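You operate a simulated robot arm through the tools that you are given. There is no shell and no other tool.

You run a simulated robot arm. Do the job below in one go: nothing can be reset, and whatever is moved stays where it is left.

TASK
Put things in order on the top of the carpeted bench. At the end: the blue nut driver from the top of the carpeted bench stands on top of the blue jaw cover (marked "SOFT"); the green block stands where the black socket stood; the white square tube stands where the green block stood; the black socket from the top of the carpeted bench stands where the blue nut driver stood; the cream sleeve stands where the white square tube stood; whatever was shut is shut again. Leave all else as you found it, and nothing knocked over.
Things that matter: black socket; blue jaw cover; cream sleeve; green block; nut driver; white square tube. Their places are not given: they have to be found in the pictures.

It is judged by the outcome, as a careful person would: the job done as asked, and still so three seconds after it is handed in. It fails if anything else is knocked over, pushed out of place, dropped, spilled or broken. Lids that push on must go on centred and level and be pressed home; caps that screw on are set level and turned clockwise until they are tight.

THE ROBOT
A 6-joint arm with a two-finger gripper, fixed in place. Base frame: the origin is at the foot of the arm, x ahead of it, y to its left, z up; the work surface is at about z = 0.83. Lengths are in m, angles in rad, forces in N, time in s.
With the tool pointing down near the work surface it reaches from about 0.12 to 0.68 m from the base axis. Its first joint turns from -1.152 to 1.152 rad. Payload 2.45 kg.
The TCP is the grasp point between the finger pads, 0.03 m short of the fingertips. In the tool frame z runs along the fingers and y along their closing line. Largest opening 0.106 m; the body of the gripper starts 0.079 m behind the TCP.
Orientation is that of the tool frame in the base frame, as [roll, pitch, yaw] about the fixed x, y, z axes, in that order (R = Rz(yaw) Ry(pitch) Rx(roll)). With the fingers straight down and closing along the base's y, the tool's x points along the base's -x, its y along +y and its z along -z.

THE INTERFACE
- The arm moves only by the tool move_arm. Its argument "deltas" is a list of rows, each a list of 7 numbers: the shift along the tool's x, y, z in cm, then the turn, a rotation vector about the tool's x, y, z in rad, then the opening in per cent of the stroke, from 0 (shut) to 100 (fully open). In form: [[dx, dy, dz, ax, ay, az, jaw], ...]. A call has 1 to 20 rows; each row shifts and turns the commanded pose from where the row before left it, along the tool's axes as they then stand. Each row takes 0.2 s and may step no farther than 0.05 m and 0.15 rad from the row before; otherwise, or with a gripper value out of range, the whole call is refused. Where a pose cannot be reached the arm comes as near as it can. A force on the tool above 40 N (or 10 N above the force at the start of the call, whichever is more), or a blocked arm, ends the call early, and 0.2 s more pass. The fingers move at their own pace (about 0.153 m/s each) and stop on an object; they squeeze with about 28 N. The grip force told is the motor's: it shows also when the fingers shut on nothing. Time passes only in rows, and 0.2 s behind the last, so rows that do not move let the fingers close. It gives the time, the measured TCP pose, the force on the tool (base axes), the opening and the grip force at its end, in the units of the frame above (readings bear some noise), with the torque about the TCP (base axes, N m) and any sound that the robot's microphone picked up.
- Cameras (640 x 400 px; columns grow to the right, rows downward): "scene" is fixed at [0.0469, 0.4073, 1.3984]; the picture's right is [-0.83, -0.56, 0.00], its down [-0.35, 0.52, -0.78] and it looks along [0.43, -0.65, -0.63] (base axes); focal length 311 px, centre (320, 200). "wrist" rides on the gripper at [0.076, -0.002, -0.106] in the tool frame; the picture's right is [0.02, 1.00, 0.00], its down [-0.78, 0.02, -0.62] and it looks along [-0.62, 0.01, 0.78] (tool axes); focal length 247 px, centre (320, 200).
- get_image(camera): a new picture of that camera. No time passes.
- pixel_to_xyz(camera, pixels): for up to 12 pixels [column, row] of the newest picture of that camera ("zoom" is the newest enlarged one), the place [x, y, z] in the base frame of the surface seen there, good to about 0.002 m. No time passes.
- enlarge(camera, box): a new picture of the part [left, top, right, bottom] of that camera's present view, enlarged. No time passes.
- close_job(): hands the job in; it is judged then, once.

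Open the gripper and draw the arm clear of the work before you hand the job in, unless the task says otherwise.

The tools are called after "Call:" as a command line: name --pt "numbers of a row" for each row, then --argument value for the rest, lists and objects as JSON in quotes. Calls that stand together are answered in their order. move_arm: Moves the arm, as the interface text tells. Its arguments: {"type":"object","properties":{"deltas":{"type":"array"}},"required":["deltas"]} The other tools are called the same way: get_image (camera) takes a picture; pixel_to_xyz (camera, pixels) gives the place of the surface under pixels of a picture; enlarge (camera, box) takes an enlarged picture of a part of a camera's view; close_job () hands the job in.

At the start:

```text
time_s: 0.0
eef_pos: [0.3791, -0.1878, 1.1442]
tool_rot: [3.141, 0.001, 3.14]
contact_force: [-0.5, 0.1, -0.8]
wrist_torque: [0.03, 0.02, -0.02]
width: 0.1061
grip_force: 0.1
```

scene: 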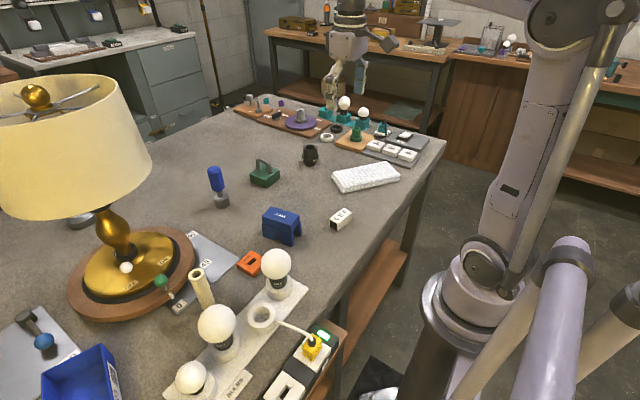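
wrist: 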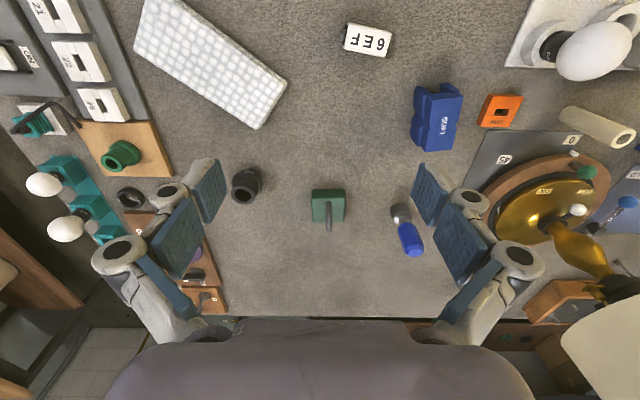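

The scene picture shows a blue nut driver near (217,187), a green block with handle at (264,174), a black socket at (310,155), the blue jaw cover at (282,225), a white tube at (341,219) and a cream sleeve at about (201,287). I enlarge the views to look closer.

Call:
enlarge --camera "scene" --box '[190, 130, 370, 250]'

Call:
enlarge --camera "scene" --box '[130, 220, 350, 400]'

Call:
enlarge --camera "wrist" --box '[380, 0, 640, 280]'

Call:
enlarge --camera "scene" --box '[220, 70, 450, 200]'

```text
3.33 times, centred on (280, 190) of scene
```

zoom: 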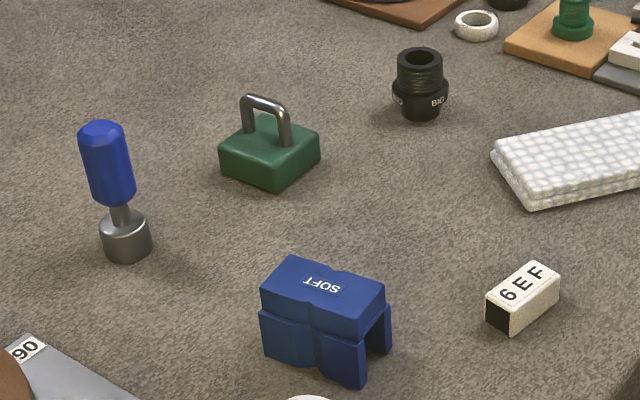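

```text
2.22 times, centred on (240, 310) of scene
```

zoom: 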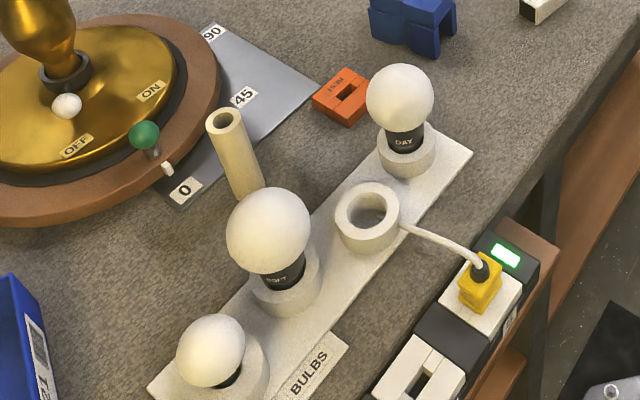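

```text
1.43 times, centred on (510, 140) of wrist
```

zoom: 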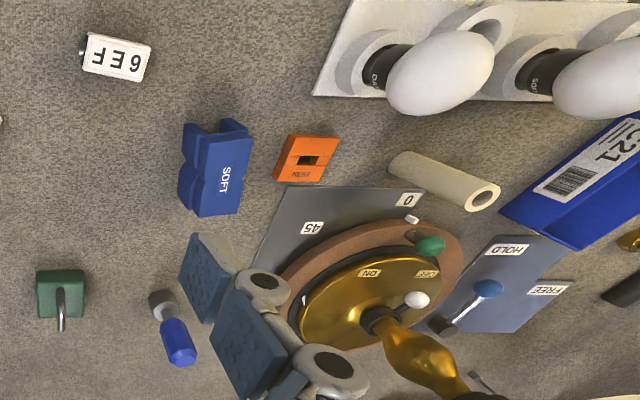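

```text
2.78 times, centred on (335, 135) of scene
```

zoom: 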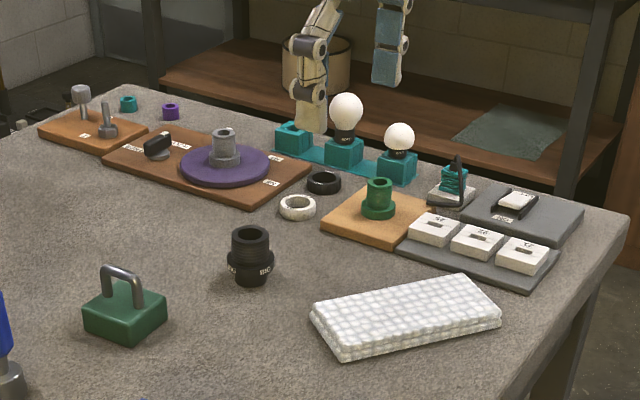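

The zooms show all six: nut driver standing (217,187), green block with handle (264,174), socket marked BIG (310,155), SOFT cover (282,225), square tube 6EF with its dark end (341,219), and cream sleeve standing (201,287). I read off their coordinates in the scene picture.

Call:
pixel_to_xyz --camera "scene" --pixels '[[215, 172], [221, 200], [218, 203], [268, 179], [262, 163], [310, 150], [310, 160], [281, 214], [265, 205], [296, 215], [341, 214], [334, 222]]'

Call:
pixel_to_xyz --camera "wrist" --pixels '[[247, 183], [244, 195], [320, 205], [330, 225], [343, 205], [402, 213], [412, 240], [445, 110], [430, 90], [368, 40], [350, 40], [600, 125]]'

Call:
enlarge --camera "scene" --box '[255, 190, 365, 260]'

Call:
enlarge --camera "scene" --box '[160, 240, 260, 330]'

Call:
enlarge --camera "wrist" --box '[200, 130, 460, 290]'

```text
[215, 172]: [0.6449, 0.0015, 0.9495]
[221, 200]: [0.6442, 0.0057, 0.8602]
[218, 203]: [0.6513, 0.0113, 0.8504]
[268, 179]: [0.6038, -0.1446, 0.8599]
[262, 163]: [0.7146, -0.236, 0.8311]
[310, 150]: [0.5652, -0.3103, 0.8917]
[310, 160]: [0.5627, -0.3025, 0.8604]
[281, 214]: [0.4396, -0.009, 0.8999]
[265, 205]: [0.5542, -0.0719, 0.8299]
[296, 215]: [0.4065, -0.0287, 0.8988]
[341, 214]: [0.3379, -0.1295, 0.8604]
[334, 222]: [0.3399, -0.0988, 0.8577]
```

```text
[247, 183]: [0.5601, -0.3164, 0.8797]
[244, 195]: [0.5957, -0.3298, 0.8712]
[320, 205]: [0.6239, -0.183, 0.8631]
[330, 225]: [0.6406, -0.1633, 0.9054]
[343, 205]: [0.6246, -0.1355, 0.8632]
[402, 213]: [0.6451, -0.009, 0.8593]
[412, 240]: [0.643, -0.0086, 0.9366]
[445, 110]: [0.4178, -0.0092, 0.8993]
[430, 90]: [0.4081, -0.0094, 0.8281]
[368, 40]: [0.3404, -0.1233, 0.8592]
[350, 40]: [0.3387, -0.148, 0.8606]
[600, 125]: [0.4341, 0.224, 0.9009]
```

```text
5.71 times, centred on (310, 225) of scene
```

zoom: 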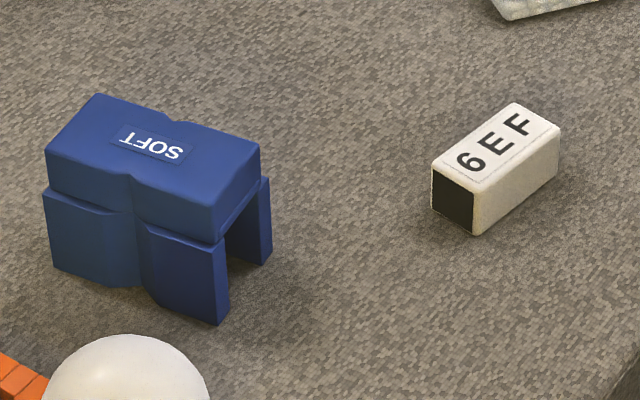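

```text
4.44 times, centred on (210, 285) of scene
```

zoom: 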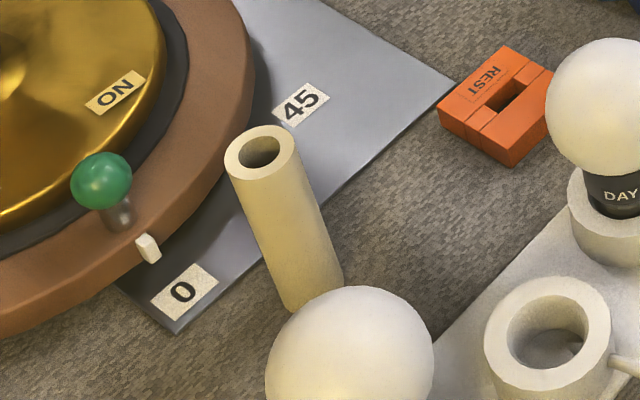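

```text
2.46 times, centred on (330, 210) of wrist
```

zoom: 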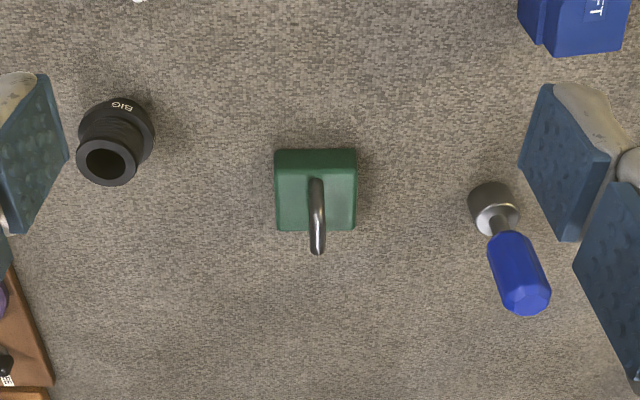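

I get the outlines of the cover and tube from an enlarged scene view; the newest zoom must be the scene one before reading pixels.

Call:
enlarge --camera "scene" --box '[255, 190, 365, 260]'

```text
5.71 times, centred on (310, 225) of scene
```

zoom: 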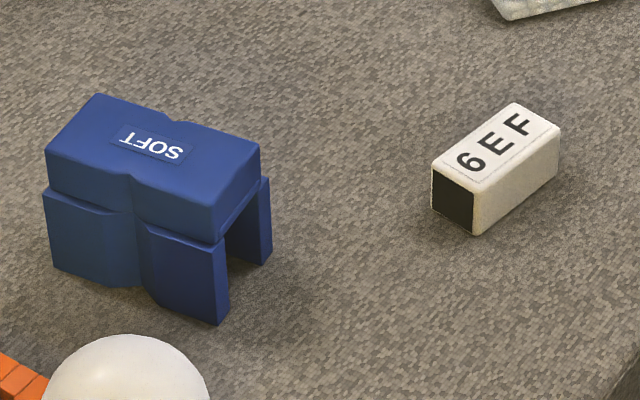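

Corners of the cover's top lie at zoom (97,97), (50,152), (215,232), (257,155), and tube top corners at (513,105), (557,128), (476,192), (434,168); I read these points.

Call:
pixel_to_xyz --camera "zoom" --pixels '[[99, 99], [52, 152], [212, 232], [256, 156], [130, 182], [170, 120], [513, 107], [554, 128], [477, 190], [437, 168], [110, 275], [190, 300]]'

Call:
pixel_to_xyz --camera "wrist" --pixels '[[348, 24], [392, 30], [386, 56], [346, 50], [418, 86], [460, 97], [452, 150], [412, 145], [462, 86], [411, 91], [430, 120], [440, 145]]'

```text
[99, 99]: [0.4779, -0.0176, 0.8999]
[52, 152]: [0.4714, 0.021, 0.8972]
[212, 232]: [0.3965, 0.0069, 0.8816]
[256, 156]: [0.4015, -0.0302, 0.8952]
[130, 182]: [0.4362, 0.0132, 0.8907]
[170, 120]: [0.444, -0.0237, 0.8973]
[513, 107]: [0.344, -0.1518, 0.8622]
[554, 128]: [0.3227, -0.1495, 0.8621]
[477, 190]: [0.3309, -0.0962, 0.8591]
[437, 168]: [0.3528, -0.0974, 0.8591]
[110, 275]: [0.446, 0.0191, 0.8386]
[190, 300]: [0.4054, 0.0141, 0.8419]
```

```text
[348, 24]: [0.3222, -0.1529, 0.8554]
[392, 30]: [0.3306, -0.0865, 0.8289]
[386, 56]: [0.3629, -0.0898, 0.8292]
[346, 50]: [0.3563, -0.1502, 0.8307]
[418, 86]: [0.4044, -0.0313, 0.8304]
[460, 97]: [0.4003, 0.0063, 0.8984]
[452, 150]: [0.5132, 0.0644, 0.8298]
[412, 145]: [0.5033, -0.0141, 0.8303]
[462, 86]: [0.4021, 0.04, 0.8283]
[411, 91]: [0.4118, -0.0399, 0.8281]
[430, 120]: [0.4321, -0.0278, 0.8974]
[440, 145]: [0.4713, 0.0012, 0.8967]
```

I need the clearances around the lamp, shade, bulbs and sleeve, so I read those pixels in the scene picture.

Call:
pixel_to_xyz --camera "scene" --pixels '[[140, 130], [150, 160], [110, 190], [35, 95], [60, 200], [111, 225], [125, 267], [190, 260], [197, 272], [203, 285], [209, 300], [161, 282]]'

Call:
pixel_to_xyz --camera "scene" --pixels '[[276, 263], [217, 325], [192, 378], [262, 315], [280, 290], [250, 262], [100, 110], [120, 90], [180, 240], [215, 250], [240, 300], [312, 345]]'

Call:
enlarge --camera "scene" --box '[0, 60, 260, 330]'

```text
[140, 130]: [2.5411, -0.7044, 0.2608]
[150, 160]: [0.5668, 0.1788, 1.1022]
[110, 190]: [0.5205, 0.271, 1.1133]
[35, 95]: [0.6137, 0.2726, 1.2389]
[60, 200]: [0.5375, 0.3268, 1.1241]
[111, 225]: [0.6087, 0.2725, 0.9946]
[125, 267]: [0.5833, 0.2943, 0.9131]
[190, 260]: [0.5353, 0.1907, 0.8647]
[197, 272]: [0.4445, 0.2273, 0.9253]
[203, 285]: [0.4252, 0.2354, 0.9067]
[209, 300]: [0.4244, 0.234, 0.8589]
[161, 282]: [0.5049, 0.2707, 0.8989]
```

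```text
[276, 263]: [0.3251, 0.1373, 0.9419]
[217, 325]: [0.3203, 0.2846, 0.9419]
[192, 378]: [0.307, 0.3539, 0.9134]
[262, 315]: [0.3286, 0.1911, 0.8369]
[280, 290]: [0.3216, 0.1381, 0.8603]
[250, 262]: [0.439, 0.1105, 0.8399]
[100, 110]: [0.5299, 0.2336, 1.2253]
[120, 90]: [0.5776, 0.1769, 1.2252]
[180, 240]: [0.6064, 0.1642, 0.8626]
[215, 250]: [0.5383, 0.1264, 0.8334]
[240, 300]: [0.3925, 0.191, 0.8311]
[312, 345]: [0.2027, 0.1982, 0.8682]
```

```text
1.48 times, centred on (130, 195) of scene
```

zoom: 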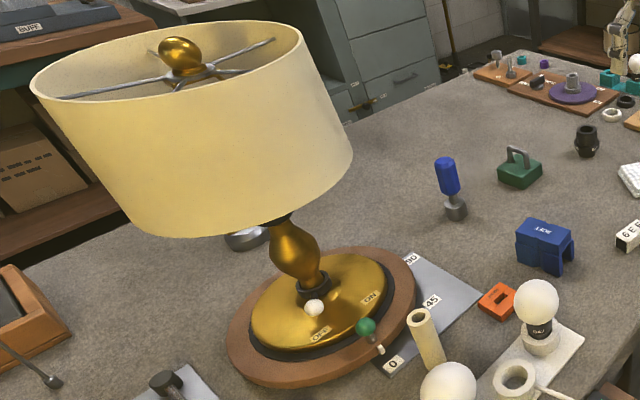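

The lamp shade (around x≈0.61, y≈0.28, z 1.10–1.24) and bulbs are clear of the nut driver at about (0.645, 0.005). I move the open gripper, staying high, to a place from which the wrist camera sees the nut driver well.

Call:
move_arm --pt "-2.0 2.2 0.2 0 0 0 100" --pt "-2.0 2.2 0.2 0 0 0 100" --pt "-2.0 2.2 0.2 0 0 0 100" --pt "-2.0 2.2 0.2 0 0 0 100" --pt "-2.0 2.2 0.2 0 0 0 100" --pt "-2.0 2.2 0.2 0 0 0 100" --pt "-2.0 2.2 0.2 0 0 0 100" --pt "-2.0 2.2 0.2 0 0 0 100" --pt "-2.0 1.8 0.2 0 0 0 100" --pt "0 0 0 0 0 0 100"

Call:
get_image --camera "wrist"

Call:
get_image --camera "scene"

```text
time_s: 2.2
eef_pos: [0.5596, 0.0064, 1.1273]
tool_rot: [3.141, 0.002, -3.141]
contact_force: [0.4, -0.8, 0.5]
wrist_torque: [-0.01, -0.03, 0.0]
width: 0.1059
grip_force: 0.0
```

```text
taken
```

wrist: 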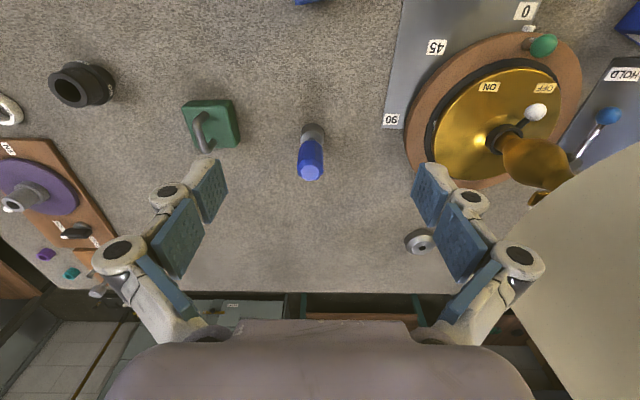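

```text
taken
```

scene: 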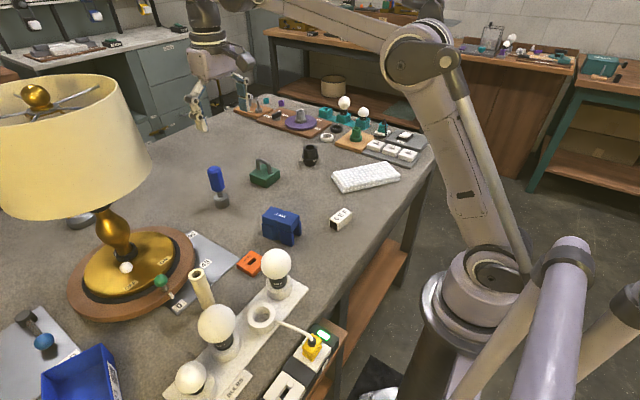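

The nut driver is at wrist (311,155) with handle end at (310,172); I enlarge it and the neighbouring block and socket to read their axes.

Call:
enlarge --camera "wrist" --box '[270, 105, 350, 195]'

Call:
pixel_to_xyz --camera "wrist" --pixels '[[310, 172], [303, 172], [318, 172], [310, 178], [310, 165], [311, 150], [313, 135], [305, 130], [321, 130], [313, 127], [302, 160], [320, 160]]'

Call:
pixel_to_xyz --camera "wrist" --pixels '[[186, 107], [230, 101], [236, 140], [200, 130], [202, 147], [198, 115], [215, 105], [70, 84], [97, 82], [55, 85], [83, 72], [75, 98]]'

```text
4.44 times, centred on (310, 150) of wrist
```

zoom: 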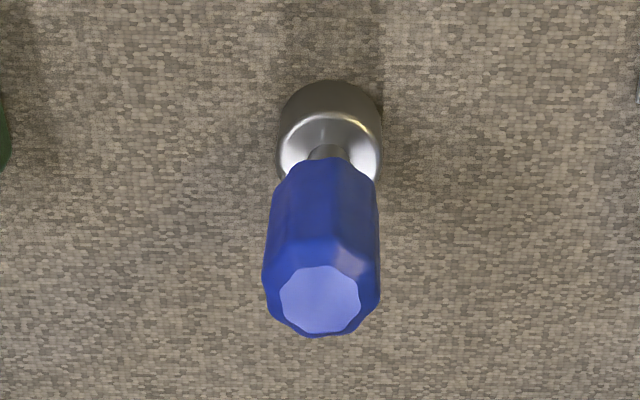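

```text
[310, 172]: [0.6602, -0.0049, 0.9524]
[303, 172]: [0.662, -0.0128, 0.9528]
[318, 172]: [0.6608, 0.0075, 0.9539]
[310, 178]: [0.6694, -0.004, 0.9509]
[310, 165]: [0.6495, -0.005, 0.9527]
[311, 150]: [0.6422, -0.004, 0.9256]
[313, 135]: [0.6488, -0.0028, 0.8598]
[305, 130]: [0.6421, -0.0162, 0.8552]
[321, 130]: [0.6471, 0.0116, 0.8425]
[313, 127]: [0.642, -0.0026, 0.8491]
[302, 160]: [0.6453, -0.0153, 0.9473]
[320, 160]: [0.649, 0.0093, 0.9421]
```

```text
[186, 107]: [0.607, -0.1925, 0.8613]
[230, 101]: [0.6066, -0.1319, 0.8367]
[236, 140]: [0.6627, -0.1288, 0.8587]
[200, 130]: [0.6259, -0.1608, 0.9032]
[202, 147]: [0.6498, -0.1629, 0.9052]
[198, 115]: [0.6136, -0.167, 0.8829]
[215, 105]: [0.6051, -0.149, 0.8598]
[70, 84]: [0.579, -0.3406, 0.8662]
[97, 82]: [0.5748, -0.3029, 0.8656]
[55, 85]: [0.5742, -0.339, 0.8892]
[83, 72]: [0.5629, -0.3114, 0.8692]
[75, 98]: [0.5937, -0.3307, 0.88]
```

The handle's end facet gives its axis at about (0.657, -0.003) with top at z 0.953. I move over it at z≈1.03 (tips still above the handle) and check the pose.

Call:
move_arm --pt "-2.4 -0.24 1.0 0 0 0 100" --pt "-2.4 -0.24 1.0 0 0 0 100" --pt "-2.4 -0.24 2.0 0 0 0 100" --pt "-2.54 -0.22 2.0 0 0 0 100" --pt "0 0 2.0 0 0 0 100" --pt "0 0 1.5 0 0 0 100" --pt "0 0 0 0 0 0 100" --pt "0 0 0 0 0 0 100"

Call:
get_image --camera "wrist"

Call:
enlarge --camera "scene" --box '[130, 80, 330, 220]'

```text
time_s: 4.0
eef_pos: [0.6448, -0.004, 1.0284]
tool_rot: [-3.14, 0.002, 3.141]
contact_force: [-0.1, 0.8, 0.6]
wrist_torque: [-0.01, -0.01, 0.01]
width: 0.1062
grip_force: 0.0
out of reach, approached as far as the arm can: row 4
```

```text
taken
```

wrist: 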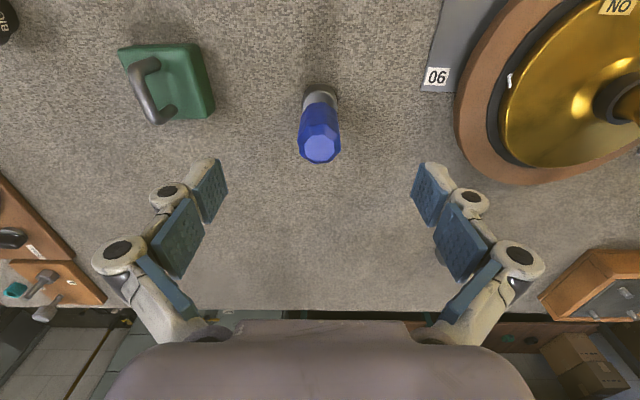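

```text
2.86 times, centred on (230, 150) of scene
```

zoom: 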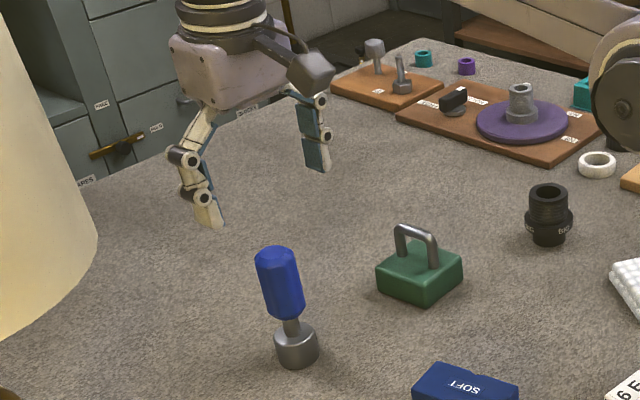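

The arm stopped at x=0.645 at that height. I measure the handle top again from here at wrist (319,149).

Call:
pixel_to_xyz --camera "wrist" --pixels '[[319, 148], [319, 138], [319, 158], [308, 148], [331, 148], [303, 130], [337, 130], [319, 120], [319, 95], [306, 95], [334, 95], [319, 90]]'

```text
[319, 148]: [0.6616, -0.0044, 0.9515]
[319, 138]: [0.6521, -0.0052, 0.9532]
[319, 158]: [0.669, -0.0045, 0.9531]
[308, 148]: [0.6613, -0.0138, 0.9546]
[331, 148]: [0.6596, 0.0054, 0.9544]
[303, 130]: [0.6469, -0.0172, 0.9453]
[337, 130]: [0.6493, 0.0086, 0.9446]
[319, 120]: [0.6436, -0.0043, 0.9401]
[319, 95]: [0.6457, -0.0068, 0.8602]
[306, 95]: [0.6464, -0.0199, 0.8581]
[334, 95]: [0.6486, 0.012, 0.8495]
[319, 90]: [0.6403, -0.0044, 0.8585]
```

The handle axis is at about (0.659, -0.004). I lower to z≈0.97 with the fingers astride the handle, where the arm should be able to reach farther out, then step outwards.

Call:
move_arm --pt "0 0 2.0 0 0 0 100" --pt "0 0 2.0 0 0 0 100" --pt "0 0 2.0 0 0 0 100" --pt "0 0 2.0 0 0 0 100" --pt "0 0 0 0 0 0 100"

```text
time_s: 5.2
eef_pos: [0.6454, -0.003, 0.9473]
tool_rot: [-3.141, 0.002, -3.14]
contact_force: [0.0, -0.5, 0.7]
wrist_torque: [0.04, -0.03, 0.04]
width: 0.106
grip_force: 0.0
```

The pose reads x=0.645, z=0.947 with the fingers astride the handle. I step outwards 1.3 cm and down about 2 cm.

Call:
move_arm --pt "0 -0.1 1.0 0 0 0 100" --pt "0 0 1.2 0 0 0 100" --pt "-0.7 0 0 0 0 0 100" --pt "-0.6 0 0 0 0 0 100" --pt "0 0 0 0 0 0 100"

Call:
get_image --camera "wrist"

Call:
enlarge --camera "scene" --box '[150, 110, 290, 220]'

```text
time_s: 6.4
eef_pos: [0.6583, -0.0041, 0.9233]
tool_rot: [3.141, 0.003, -3.14]
contact_force: [0.7, 0.6, 0.0]
wrist_torque: [-0.02, 0.0, -0.01]
width: 0.106
grip_force: 0.1
```

```text
taken
```

wrist: 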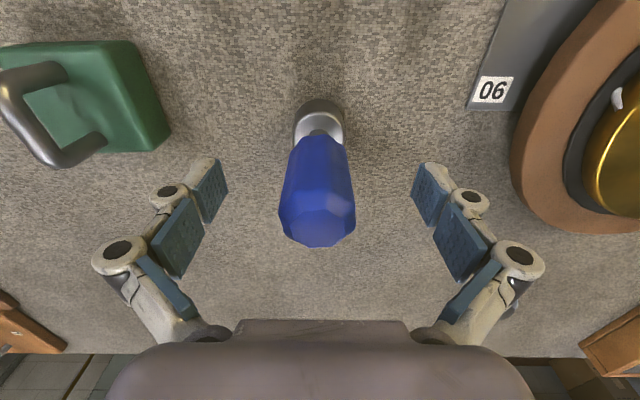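

```text
3.64 times, centred on (220, 165) of scene
```

zoom: 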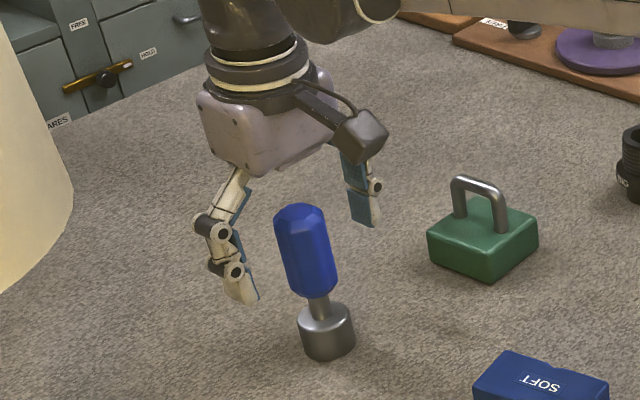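

The handle sits midway between the fingers (column 317 against finger pads at 205 and 430). I close on it.

Call:
move_arm --pt "0 0 0 0 0 0 50" --pt "0 0 0 0 0 0 33" --pt "0 0 0 0 0 0 15" --pt "0 0 0 0 0 0 0" --pt "0 0 0 0 0 0 0"

Call:
get_image --camera "wrist"

Call:
enlarge --camera "scene" --box '[150, 110, 290, 220]'

```text
time_s: 7.6
eef_pos: [0.6586, -0.0037, 0.9256]
tool_rot: [-3.141, 0.002, 3.141]
contact_force: [0.2, -0.4, 2.5]
wrist_torque: [-0.05, -0.04, 0.02]
width: 0.0348
grip_force: 28.6
```

```text
taken
```

wrist: 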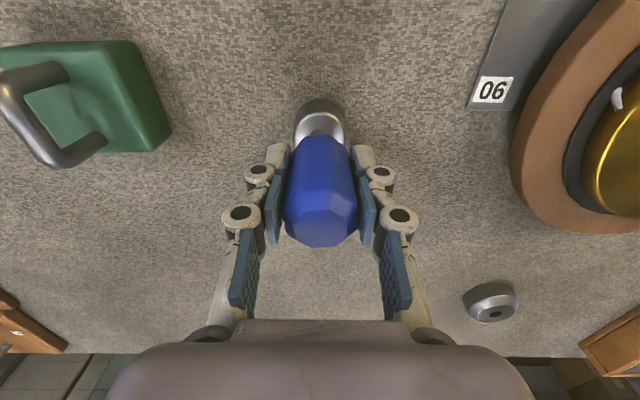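

```text
3.64 times, centred on (220, 165) of scene
```

zoom: 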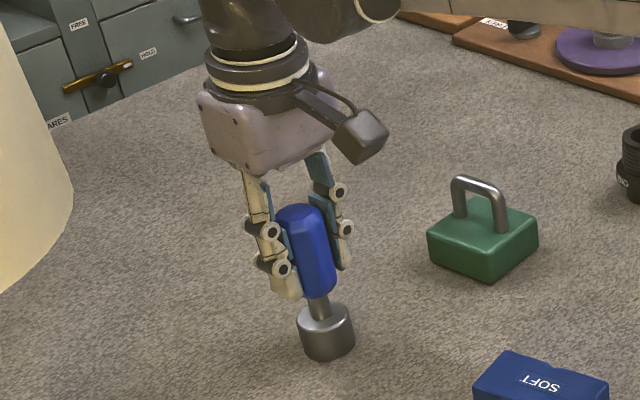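

The grip holds at 0.035 m with 28.6 N and the driver is still upright. I lift it straight 4 cm, then up and back towards the cover.

Call:
move_arm --pt "0 0 -1.0 0 0 0 0" --pt "0 0 -1.5 0 0 0 0" --pt "0 0 -1.5 0 0 0 0" --pt "1.0 0 -2.0 0 0 0 0" --pt "2.0 0 -2.0 0 0 0 0" --pt "2.0 0 -2.0 0 0 0 0" --pt "2.0 0 -2.0 0 0 0 0" --pt "2.0 0 0 0 0 0 0" --pt "2.0 0 0 0 0 0 0" --pt "2.0 0 0 0 0 0 0" --pt "2.0 0 0 0 0 0 0" --pt "0 0 0 0 0 0 0"

Call:
get_image --camera "wrist"

Call:
get_image --camera "scene"

```text
time_s: 10.2
eef_pos: [0.5063, -0.0069, 1.0454]
tool_rot: [-3.141, 0.002, 3.141]
contact_force: [-0.1, 0.0, -1.3]
wrist_torque: [-0.02, 0.0, 0.02]
width: 0.0351
grip_force: 27.5
```

```text
taken
```

wrist: 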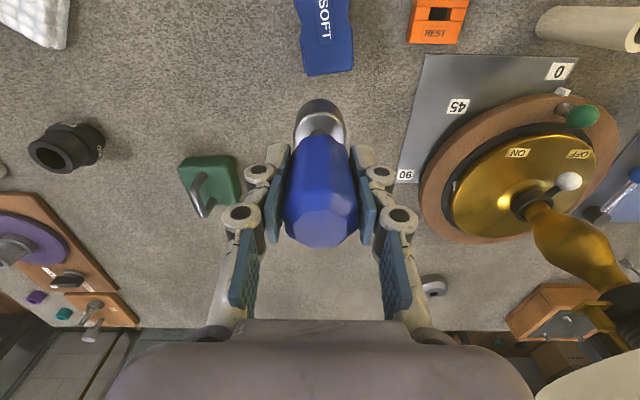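

```text
taken
```

scene: 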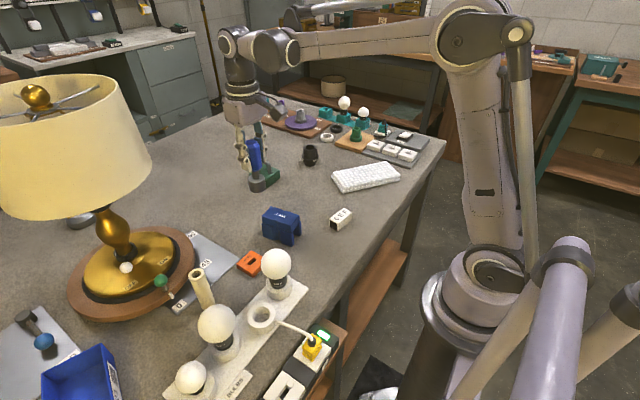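

The driver hangs upright in the grip at x=0.506, z=1.045. I move on over the cover's centre (0.437, -0.005) at the same height and check alignment.

Call:
move_arm --pt "2.0 0.05 0 0 0 0 0" --pt "2.0 0.05 0 0 0 0 0" --pt "2.0 0.05 0 0 0 0 0" --pt "0.93 0.05 0 0 0 0 0" --pt "0 0 0 0 0 0 0" --pt "0 0 0 0 0 0 0"

Call:
get_image --camera "wrist"

Call:
enlarge --camera "scene" --box '[210, 130, 350, 260]'

```text
time_s: 11.6
eef_pos: [0.4385, -0.0033, 1.0443]
tool_rot: [-3.141, 0.002, -3.141]
contact_force: [-0.9, -0.7, -1.2]
wrist_torque: [0.02, 0.0, -0.03]
width: 0.0348
grip_force: 28.6
```

```text
taken
```

wrist: 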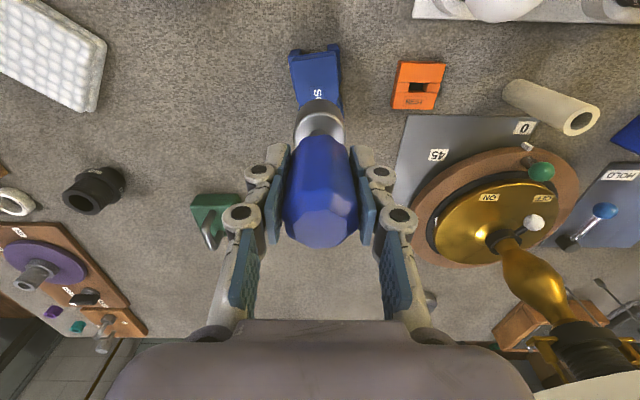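

```text
3.08 times, centred on (280, 195) of scene
```

zoom: 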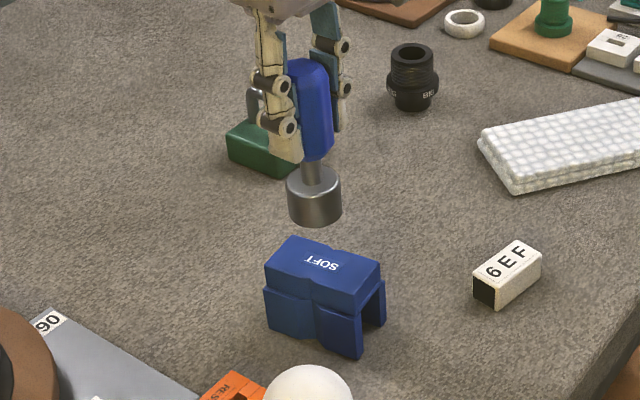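

The driver is above the cover, about centred. I nudge y by -2 mm to (0.4385, -0.0053) and lower most of the way, leaving about 6 mm.

Call:
move_arm --pt "0 -0.2 1.0 0 0 0 0" --pt "0 0 1.5 0 0 0 0" --pt "0 0 1.0 0 0 0 0" --pt "0 0 0.8 0 0 0 0" --pt "0 0 0 0 0 0 0" --pt "0 0 0 0 0 0 0"

Call:
enlarge --camera "scene" --box '[230, 150, 330, 260]'

Call:
get_image --camera "wrist"

```text
time_s: 13.0
eef_pos: [0.4386, -0.0053, 1.0013]
tool_rot: [3.141, 0.001, 3.142]
contact_force: [0.0, 0.7, -1.9]
wrist_torque: [-0.01, 0.0, -0.02]
width: 0.0348
grip_force: 27.9
```

```text
3.64 times, centred on (280, 205) of scene
```

zoom: 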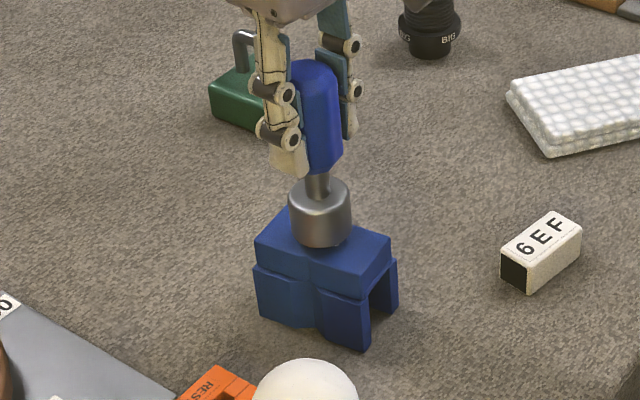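

```text
taken
```

wrist: 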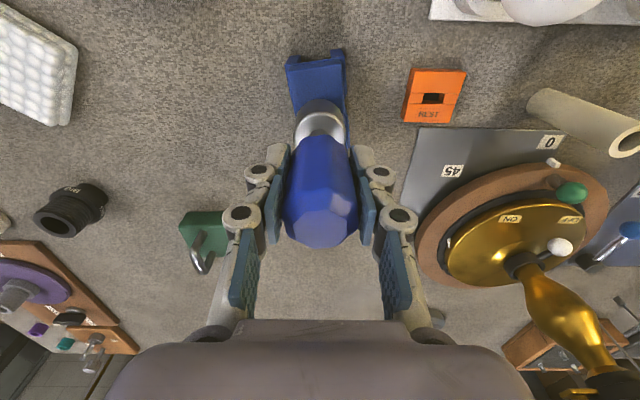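

The socket end is over the middle of the cover with a few mm to go. I lower in small steps and watch the vertical force.

Call:
move_arm --pt "0 0 0.2 0 0 0 0" --pt "0 0 0.2 0 0 0 0" --pt "0 0 0.1 0 0 0 0" --pt "0 0 0 0 0 0 0"

```text
time_s: 14.0
eef_pos: [0.4385, -0.0043, 0.9964]
tool_rot: [-3.14, 0.003, -3.141]
contact_force: [-0.2, 0.1, -0.2]
wrist_torque: [0.02, 0.0, 0.02]
width: 0.0347
grip_force: 27.7
```

At z=0.9964 there is no clear contact yet. I go down another 2 mm in 1 mm steps.

Call:
move_arm --pt "0 0 0.1 0 0 0 0" --pt "0 0 0.1 0 0 0 0" --pt "0 0 0 0 0 0 0"

Call:
enlarge --camera "scene" --box '[230, 150, 330, 260]'

```text
time_s: 14.8
eef_pos: [0.4371, -0.0037, 0.9939]
tool_rot: [-3.141, 0.0, 3.141]
contact_force: [-0.2, 0.6, -0.9]
wrist_torque: [-0.01, -0.02, 0.0]
width: 0.0346
grip_force: 28.0
```

```text
3.64 times, centred on (280, 205) of scene
```

zoom: 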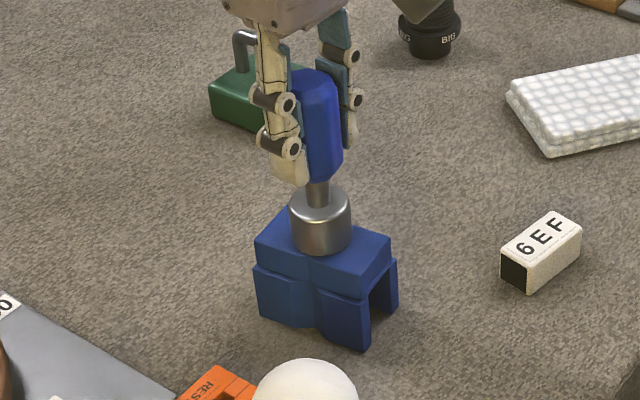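

Still only noise-level force (z −0.9 N). I keep lowering in 1 mm steps until the vertical force rises.

Call:
move_arm --pt "0 0 0.1 0 0 0 0" --pt "0 0 0.0 0 0 0 0"

Call:
move_arm --pt "0 0 0.1 0 0 0 0" --pt "0 0 0.0 0 0 0 0"

```text
time_s: 15.4
eef_pos: [0.4379, -0.0034, 0.9941]
tool_rot: [3.141, 0.0, 3.141]
contact_force: [-0.5, -0.3, -1.6]
wrist_torque: [0.02, 0.05, -0.03]
width: 0.0346
grip_force: 27.8
```

```text
time_s: 16.0
eef_pos: [0.4385, -0.0041, 0.9931]
tool_rot: [3.141, 0.002, -3.14]
contact_force: [-0.5, 0.2, -0.5]
wrist_torque: [0.02, 0.0, 0.01]
width: 0.0345
grip_force: 28.1
```

Measured z is 0.993 and no clear load yet. I look closely at the gap under the socket end around scene (283,222).

Call:
enlarge --camera "scene" --box '[255, 185, 320, 250]'

Call:
enlarge --camera "wrist" --box '[270, 40, 370, 150]'

```text
6.15 times, centred on (288, 218) of scene
```

zoom: 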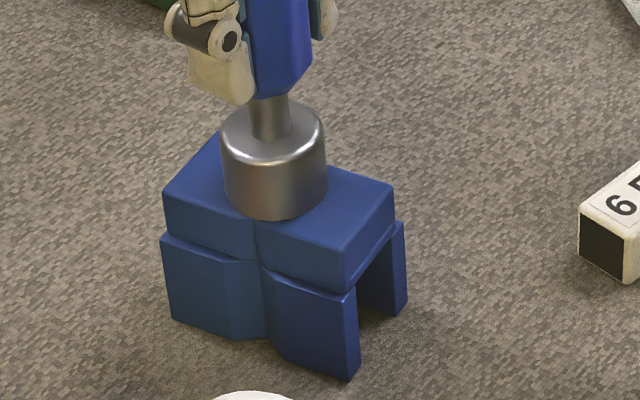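

```text
3.64 times, centred on (320, 95) of wrist
```

zoom: 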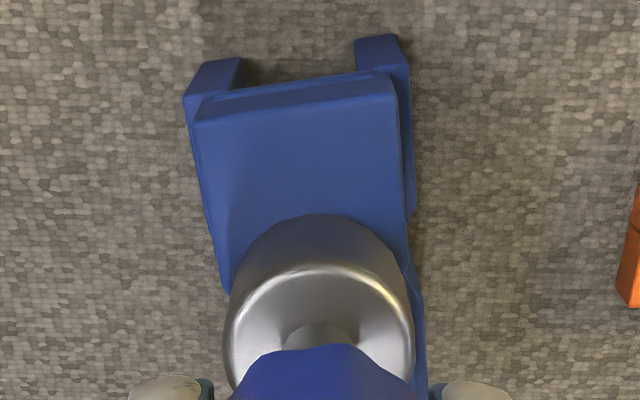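

The socket end looks right on or just above the cover's top. I lower a bit further, 1 mm at a time, watching for a rise.

Call:
move_arm --pt "0 0 0.1 0 0 0 0" --pt "0 0 0.0 0 0 0 0"

Call:
move_arm --pt "0 0 0.1 0 0 0 0" --pt "0 0 0.0 0 0 0 0"

```text
time_s: 16.6
eef_pos: [0.4383, -0.0032, 0.9926]
tool_rot: [3.141, 0.002, -3.142]
contact_force: [0.3, -0.1, 6.3]
wrist_torque: [0.07, 0.02, -0.01]
width: 0.0348
grip_force: 28.2
```

```text
time_s: 17.2
eef_pos: [0.4388, -0.0056, 0.9904]
tool_rot: [-3.139, 0.003, 3.14]
contact_force: [-0.5, -3.0, 23.4]
wrist_torque: [-0.09, -0.06, -0.12]
width: 0.035
grip_force: 28.2
```

Contact: 6 N, then 23 N. I back off 1.5 mm to take the load off, then read the force.

Call:
move_arm --pt "0 0 -0.1 0 0 0 0" --pt "0 0 -0.04 0 0 0 0" --pt "0 0 0 0 0 0 0"

```text
time_s: 18.0
eef_pos: [0.437, -0.0037, 0.992]
tool_rot: [-3.141, 0.001, 3.141]
contact_force: [0.0, 0.0, -1.9]
wrist_torque: [0.01, -0.02, 0.01]
width: 0.0352
grip_force: 28.1
```

Now it hangs just free by a fraction of a mm. I set it down 0.5 mm and open the fingers in steps.

Call:
move_arm --pt "0 0 0.05 0 0 0 0" --pt "0 0 0 0 0 0 0" --pt "0 0 0 0 0 0 38" --pt "0 0 0 0 0 0 45" --pt "0 0 0 0 0 0 60" --pt "0 0 0 0 0 0 100" --pt "0 0 0 0 0 0 100"

Call:
get_image --camera "wrist"

Call:
enlarge --camera "scene" --box '[230, 150, 330, 260]'

```text
time_s: 19.6
eef_pos: [0.4389, -0.004, 0.9906]
tool_rot: [3.141, 0.002, -3.142]
contact_force: [-0.8, -0.3, 0.0]
wrist_torque: [0.02, -0.03, 0.01]
width: 0.106
grip_force: 0.1
```

```text
taken
```

wrist: 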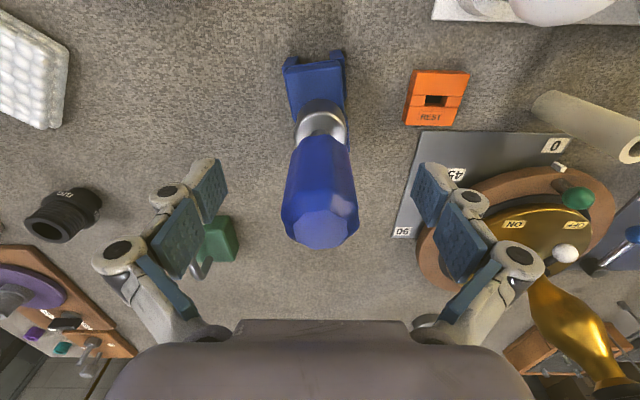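

```text
3.64 times, centred on (280, 205) of scene
```

zoom: 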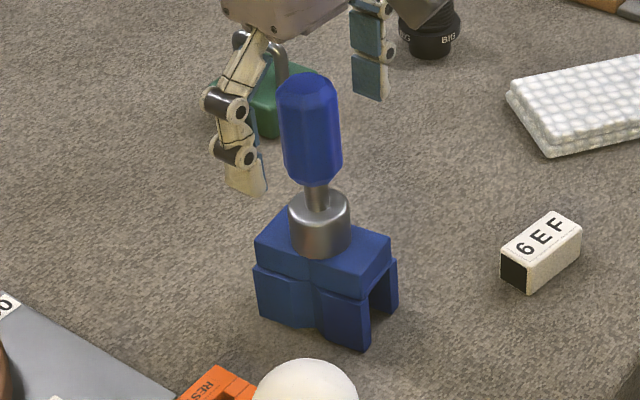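

The driver stands on its own on the cover. I rise straight up, clear of the handle (top now at about z 1.02), then travel towards the black socket.

Call:
move_arm --pt "0 0 -1.5 0 0 0 100" --pt "0 0 -2.5 0 0 0 100" --pt "0 0 -2.5 0 0 0 100" --pt "0 0 -2.5 0 0 0 100" --pt "0 0 -3.0 0 0 0 100" --pt "-0.5 -3.0 0 0 0 0 100" --pt "-0.5 -3.0 0 0 0 0 100" --pt "-0.5 -3.0 0 0 0 0 100" --pt "-0.5 -3.0 0 0 0 0 100" --pt "-0.5 -3.0 0 0 0 0 100" --pt "-0.5 -3.0 0 0 0 0 100" --pt "-0.5 -3.0 0 0 0 0 100" --pt "-0.5 -3.0 0 0 0 0 100" --pt "-0.5 -3.0 0 0 0 0 100" --pt "-0.5 -3.0 0 0 0 0 100" --pt "0 -0.8 0 0 0 0 100" --pt "0 0 0 0 0 0 100"

Call:
get_image --camera "wrist"

Call:
get_image --camera "scene"

```text
time_s: 23.2
eef_pos: [0.489, -0.3119, 1.1115]
tool_rot: [-3.141, 0.001, -3.141]
contact_force: [1.1, -0.3, -1.1]
wrist_torque: [-0.01, -0.03, 0.01]
width: 0.1058
grip_force: 0.1
```

```text
taken
```

wrist: 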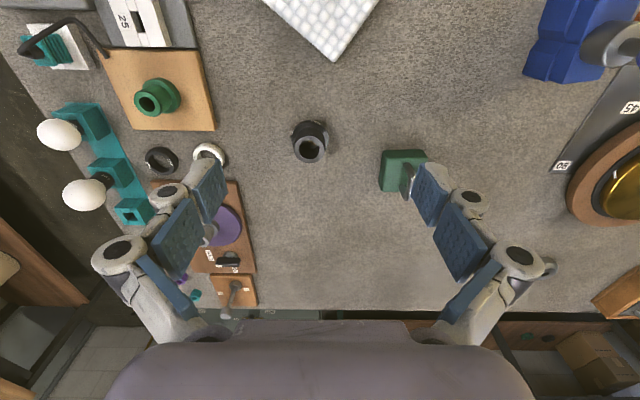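

```text
taken
```

scene: 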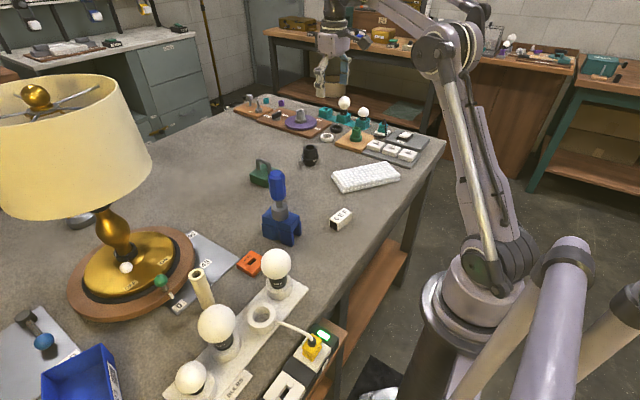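

The driver still stands on the cover in the scene picture. The black socket is at wrist (309,141); I enlarge it and read its outline.

Call:
enlarge --camera "wrist" --box '[270, 100, 350, 180]'

Call:
pixel_to_xyz --camera "wrist" --pixels '[[293, 134], [327, 134], [299, 148], [323, 148], [311, 159], [310, 140], [310, 133], [310, 125], [295, 145], [325, 143], [311, 147], [300, 156]]'

Call:
pixel_to_xyz --camera "wrist" --pixels '[[209, 152], [222, 160], [225, 185], [240, 190], [160, 95], [200, 62], [214, 125], [382, 152], [424, 152], [424, 188], [400, 170], [408, 180]]'

```text
5.00 times, centred on (310, 140) of wrist
```

zoom: 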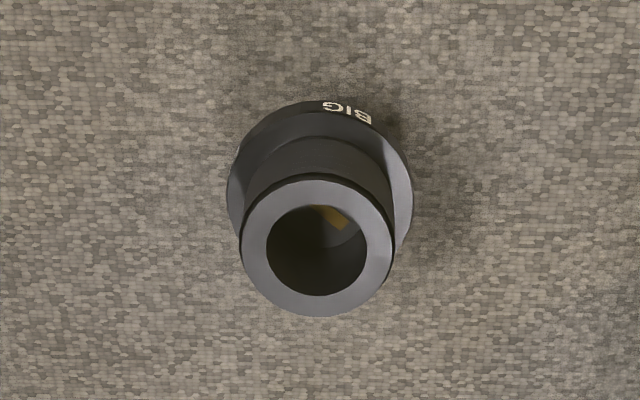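

```text
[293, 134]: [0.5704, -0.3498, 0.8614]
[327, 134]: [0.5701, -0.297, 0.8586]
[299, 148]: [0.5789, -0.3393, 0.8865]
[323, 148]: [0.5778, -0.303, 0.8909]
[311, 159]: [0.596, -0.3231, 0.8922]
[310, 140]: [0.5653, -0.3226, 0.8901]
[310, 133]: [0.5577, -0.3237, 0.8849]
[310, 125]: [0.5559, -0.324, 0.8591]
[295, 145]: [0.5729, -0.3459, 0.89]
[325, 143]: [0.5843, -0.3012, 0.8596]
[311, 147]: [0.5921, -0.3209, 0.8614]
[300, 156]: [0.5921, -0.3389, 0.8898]
```

```text
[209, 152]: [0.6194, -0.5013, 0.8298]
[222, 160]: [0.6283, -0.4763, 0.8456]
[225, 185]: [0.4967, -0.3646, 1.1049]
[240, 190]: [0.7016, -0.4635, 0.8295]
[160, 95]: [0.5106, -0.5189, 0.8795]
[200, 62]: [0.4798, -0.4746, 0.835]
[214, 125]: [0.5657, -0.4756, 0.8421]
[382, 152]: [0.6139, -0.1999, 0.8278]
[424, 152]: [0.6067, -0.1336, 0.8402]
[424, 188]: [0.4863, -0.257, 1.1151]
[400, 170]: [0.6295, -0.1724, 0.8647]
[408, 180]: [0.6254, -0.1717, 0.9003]
```

Inside the socket's bore there is a brownish patch; I look closer before touching it.

Call:
enlarge --camera "wrist" --box '[295, 125, 327, 157]'

Call:
enlarge --camera "scene" --box '[292, 135, 332, 175]'

```text
12.50 times, centred on (311, 141) of wrist
```

zoom: 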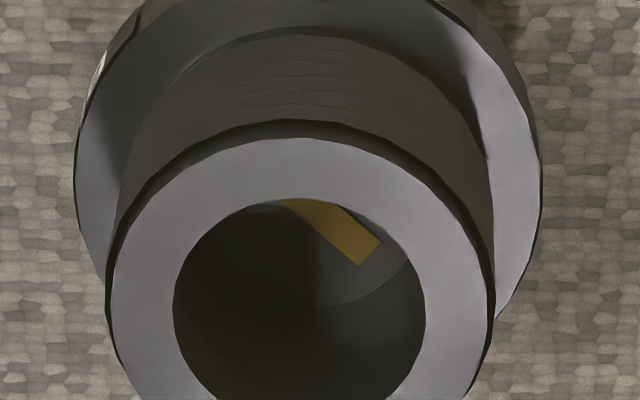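

```text
10.00 times, centred on (312, 155) of scene
```

zoom: 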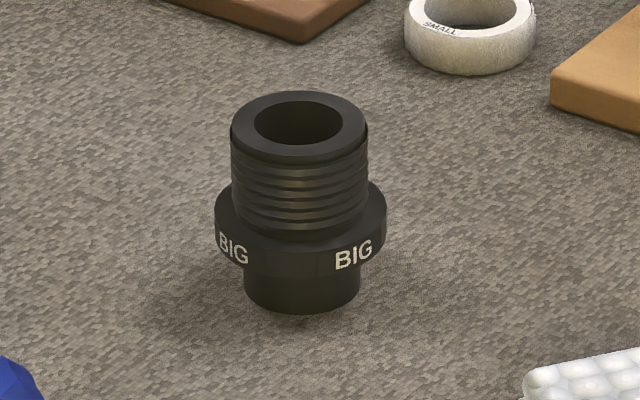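

That strip is a contact fixed at the bottom of the bore, so the socket is simply a lamp socket marked BIG. Its axis is about (0.577, -0.323), rim at z 0.891; I come down over it with open fingers to z≈0.945, still above the rim with the tips.

Call:
move_arm --pt "-1.0 -0.1 2.5 0 0 0 100" --pt "-1.0 -0.1 2.5 0 0 0 100" --pt "-1.0 -0.1 2.5 0 0 0 100" --pt "-1.0 -0.1 2.5 0 0 0 100" --pt "-1.0 -0.1 2.5 0 0 0 100" --pt "-1.3 -0.2 2.0 0 0 0 100" --pt "-1.3 -0.2 1.5 0 0 0 100" --pt "-1.2 -0.2 0.6 0 0 0 100" --pt "0 0 0 0 0 0 100" --pt "0 0 0 0 0 0 100"

Call:
get_image --camera "wrist"

Call:
enlarge --camera "scene" --box '[250, 90, 370, 190]'

```text
time_s: 25.4
eef_pos: [0.5777, -0.3222, 0.9465]
tool_rot: [-3.139, 0.001, 3.141]
contact_force: [0.0, 0.9, 0.7]
wrist_torque: [0.03, -0.01, 0.0]
width: 0.106
grip_force: 0.1
```

```text
taken
```

wrist: 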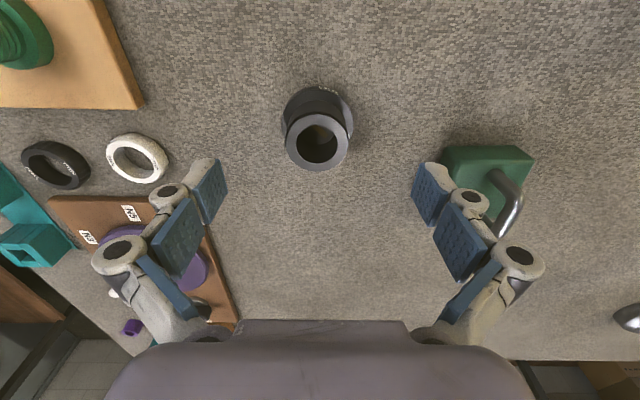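

```text
4.00 times, centred on (310, 140) of scene
```

zoom: 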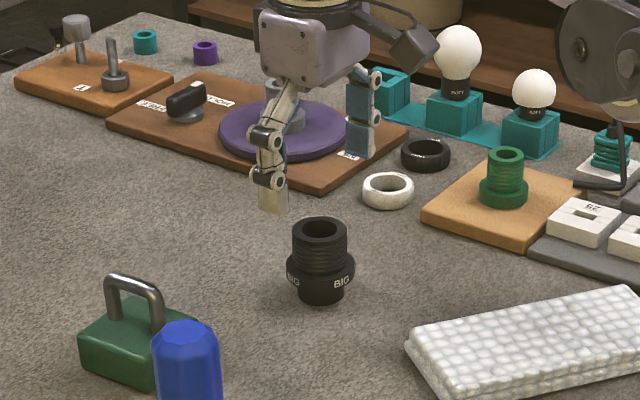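

The rim is centred at wrist (317,142); I read rim points once more from this close view.

Call:
pixel_to_xyz --camera "wrist" --pixels '[[288, 142], [346, 142], [317, 167], [317, 117], [295, 125], [339, 125], [295, 159], [338, 159], [284, 110], [353, 115], [318, 90], [350, 128]]'

```text
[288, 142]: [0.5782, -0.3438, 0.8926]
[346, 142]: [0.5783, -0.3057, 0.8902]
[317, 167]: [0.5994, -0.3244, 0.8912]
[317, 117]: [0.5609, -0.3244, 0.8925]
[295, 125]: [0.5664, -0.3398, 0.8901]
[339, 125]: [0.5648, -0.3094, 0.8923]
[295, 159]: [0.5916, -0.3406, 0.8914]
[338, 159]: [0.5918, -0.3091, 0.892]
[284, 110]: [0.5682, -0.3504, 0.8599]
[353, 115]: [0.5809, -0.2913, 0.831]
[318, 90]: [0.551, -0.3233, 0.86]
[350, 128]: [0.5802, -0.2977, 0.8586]
```

The axis is (0.580, -0.3245). I shift by a few mm, descend to z≈0.897 (tips above the flange) and check the pose before closing.

Call:
move_arm --pt "-0.25 -0.2 1.0 0 0 0 100" --pt "0 0 1.5 0 0 0 100" --pt "0 0 1.5 0 0 0 100" --pt "0 0 0.9 0 0 0 100" --pt "0 0 0 0 0 0 100" --pt "0 0 0 0 0 0 100"

Call:
get_image --camera "wrist"

Call:
enlarge --camera "scene" --box '[250, 90, 370, 190]'

```text
time_s: 26.8
eef_pos: [0.5783, -0.3274, 0.8968]
tool_rot: [3.141, 0.001, -3.141]
contact_force: [-0.7, 1.0, 0.4]
wrist_torque: [-0.03, 0.0, -0.02]
width: 0.1059
grip_force: 0.0
```

```text
taken
```

wrist: 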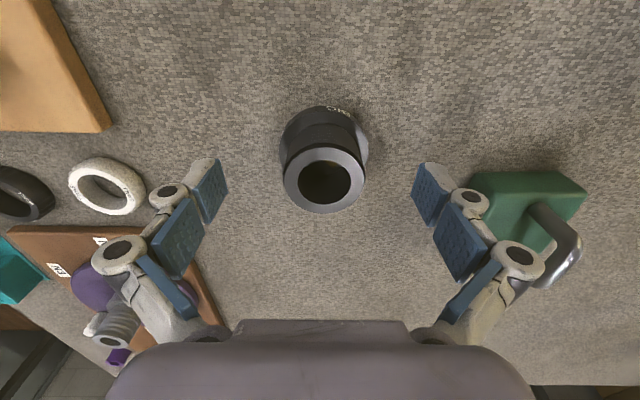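

```text
4.00 times, centred on (310, 140) of scene
```

zoom: 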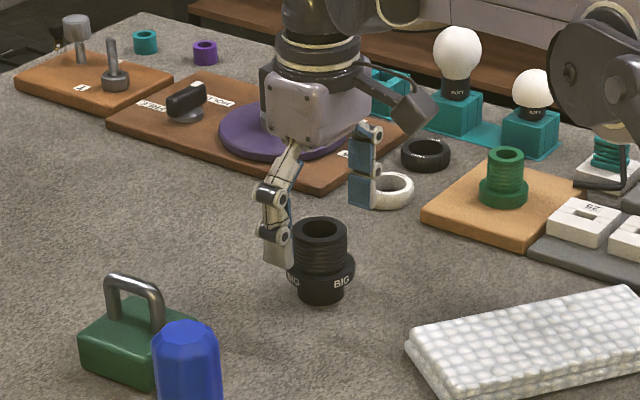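

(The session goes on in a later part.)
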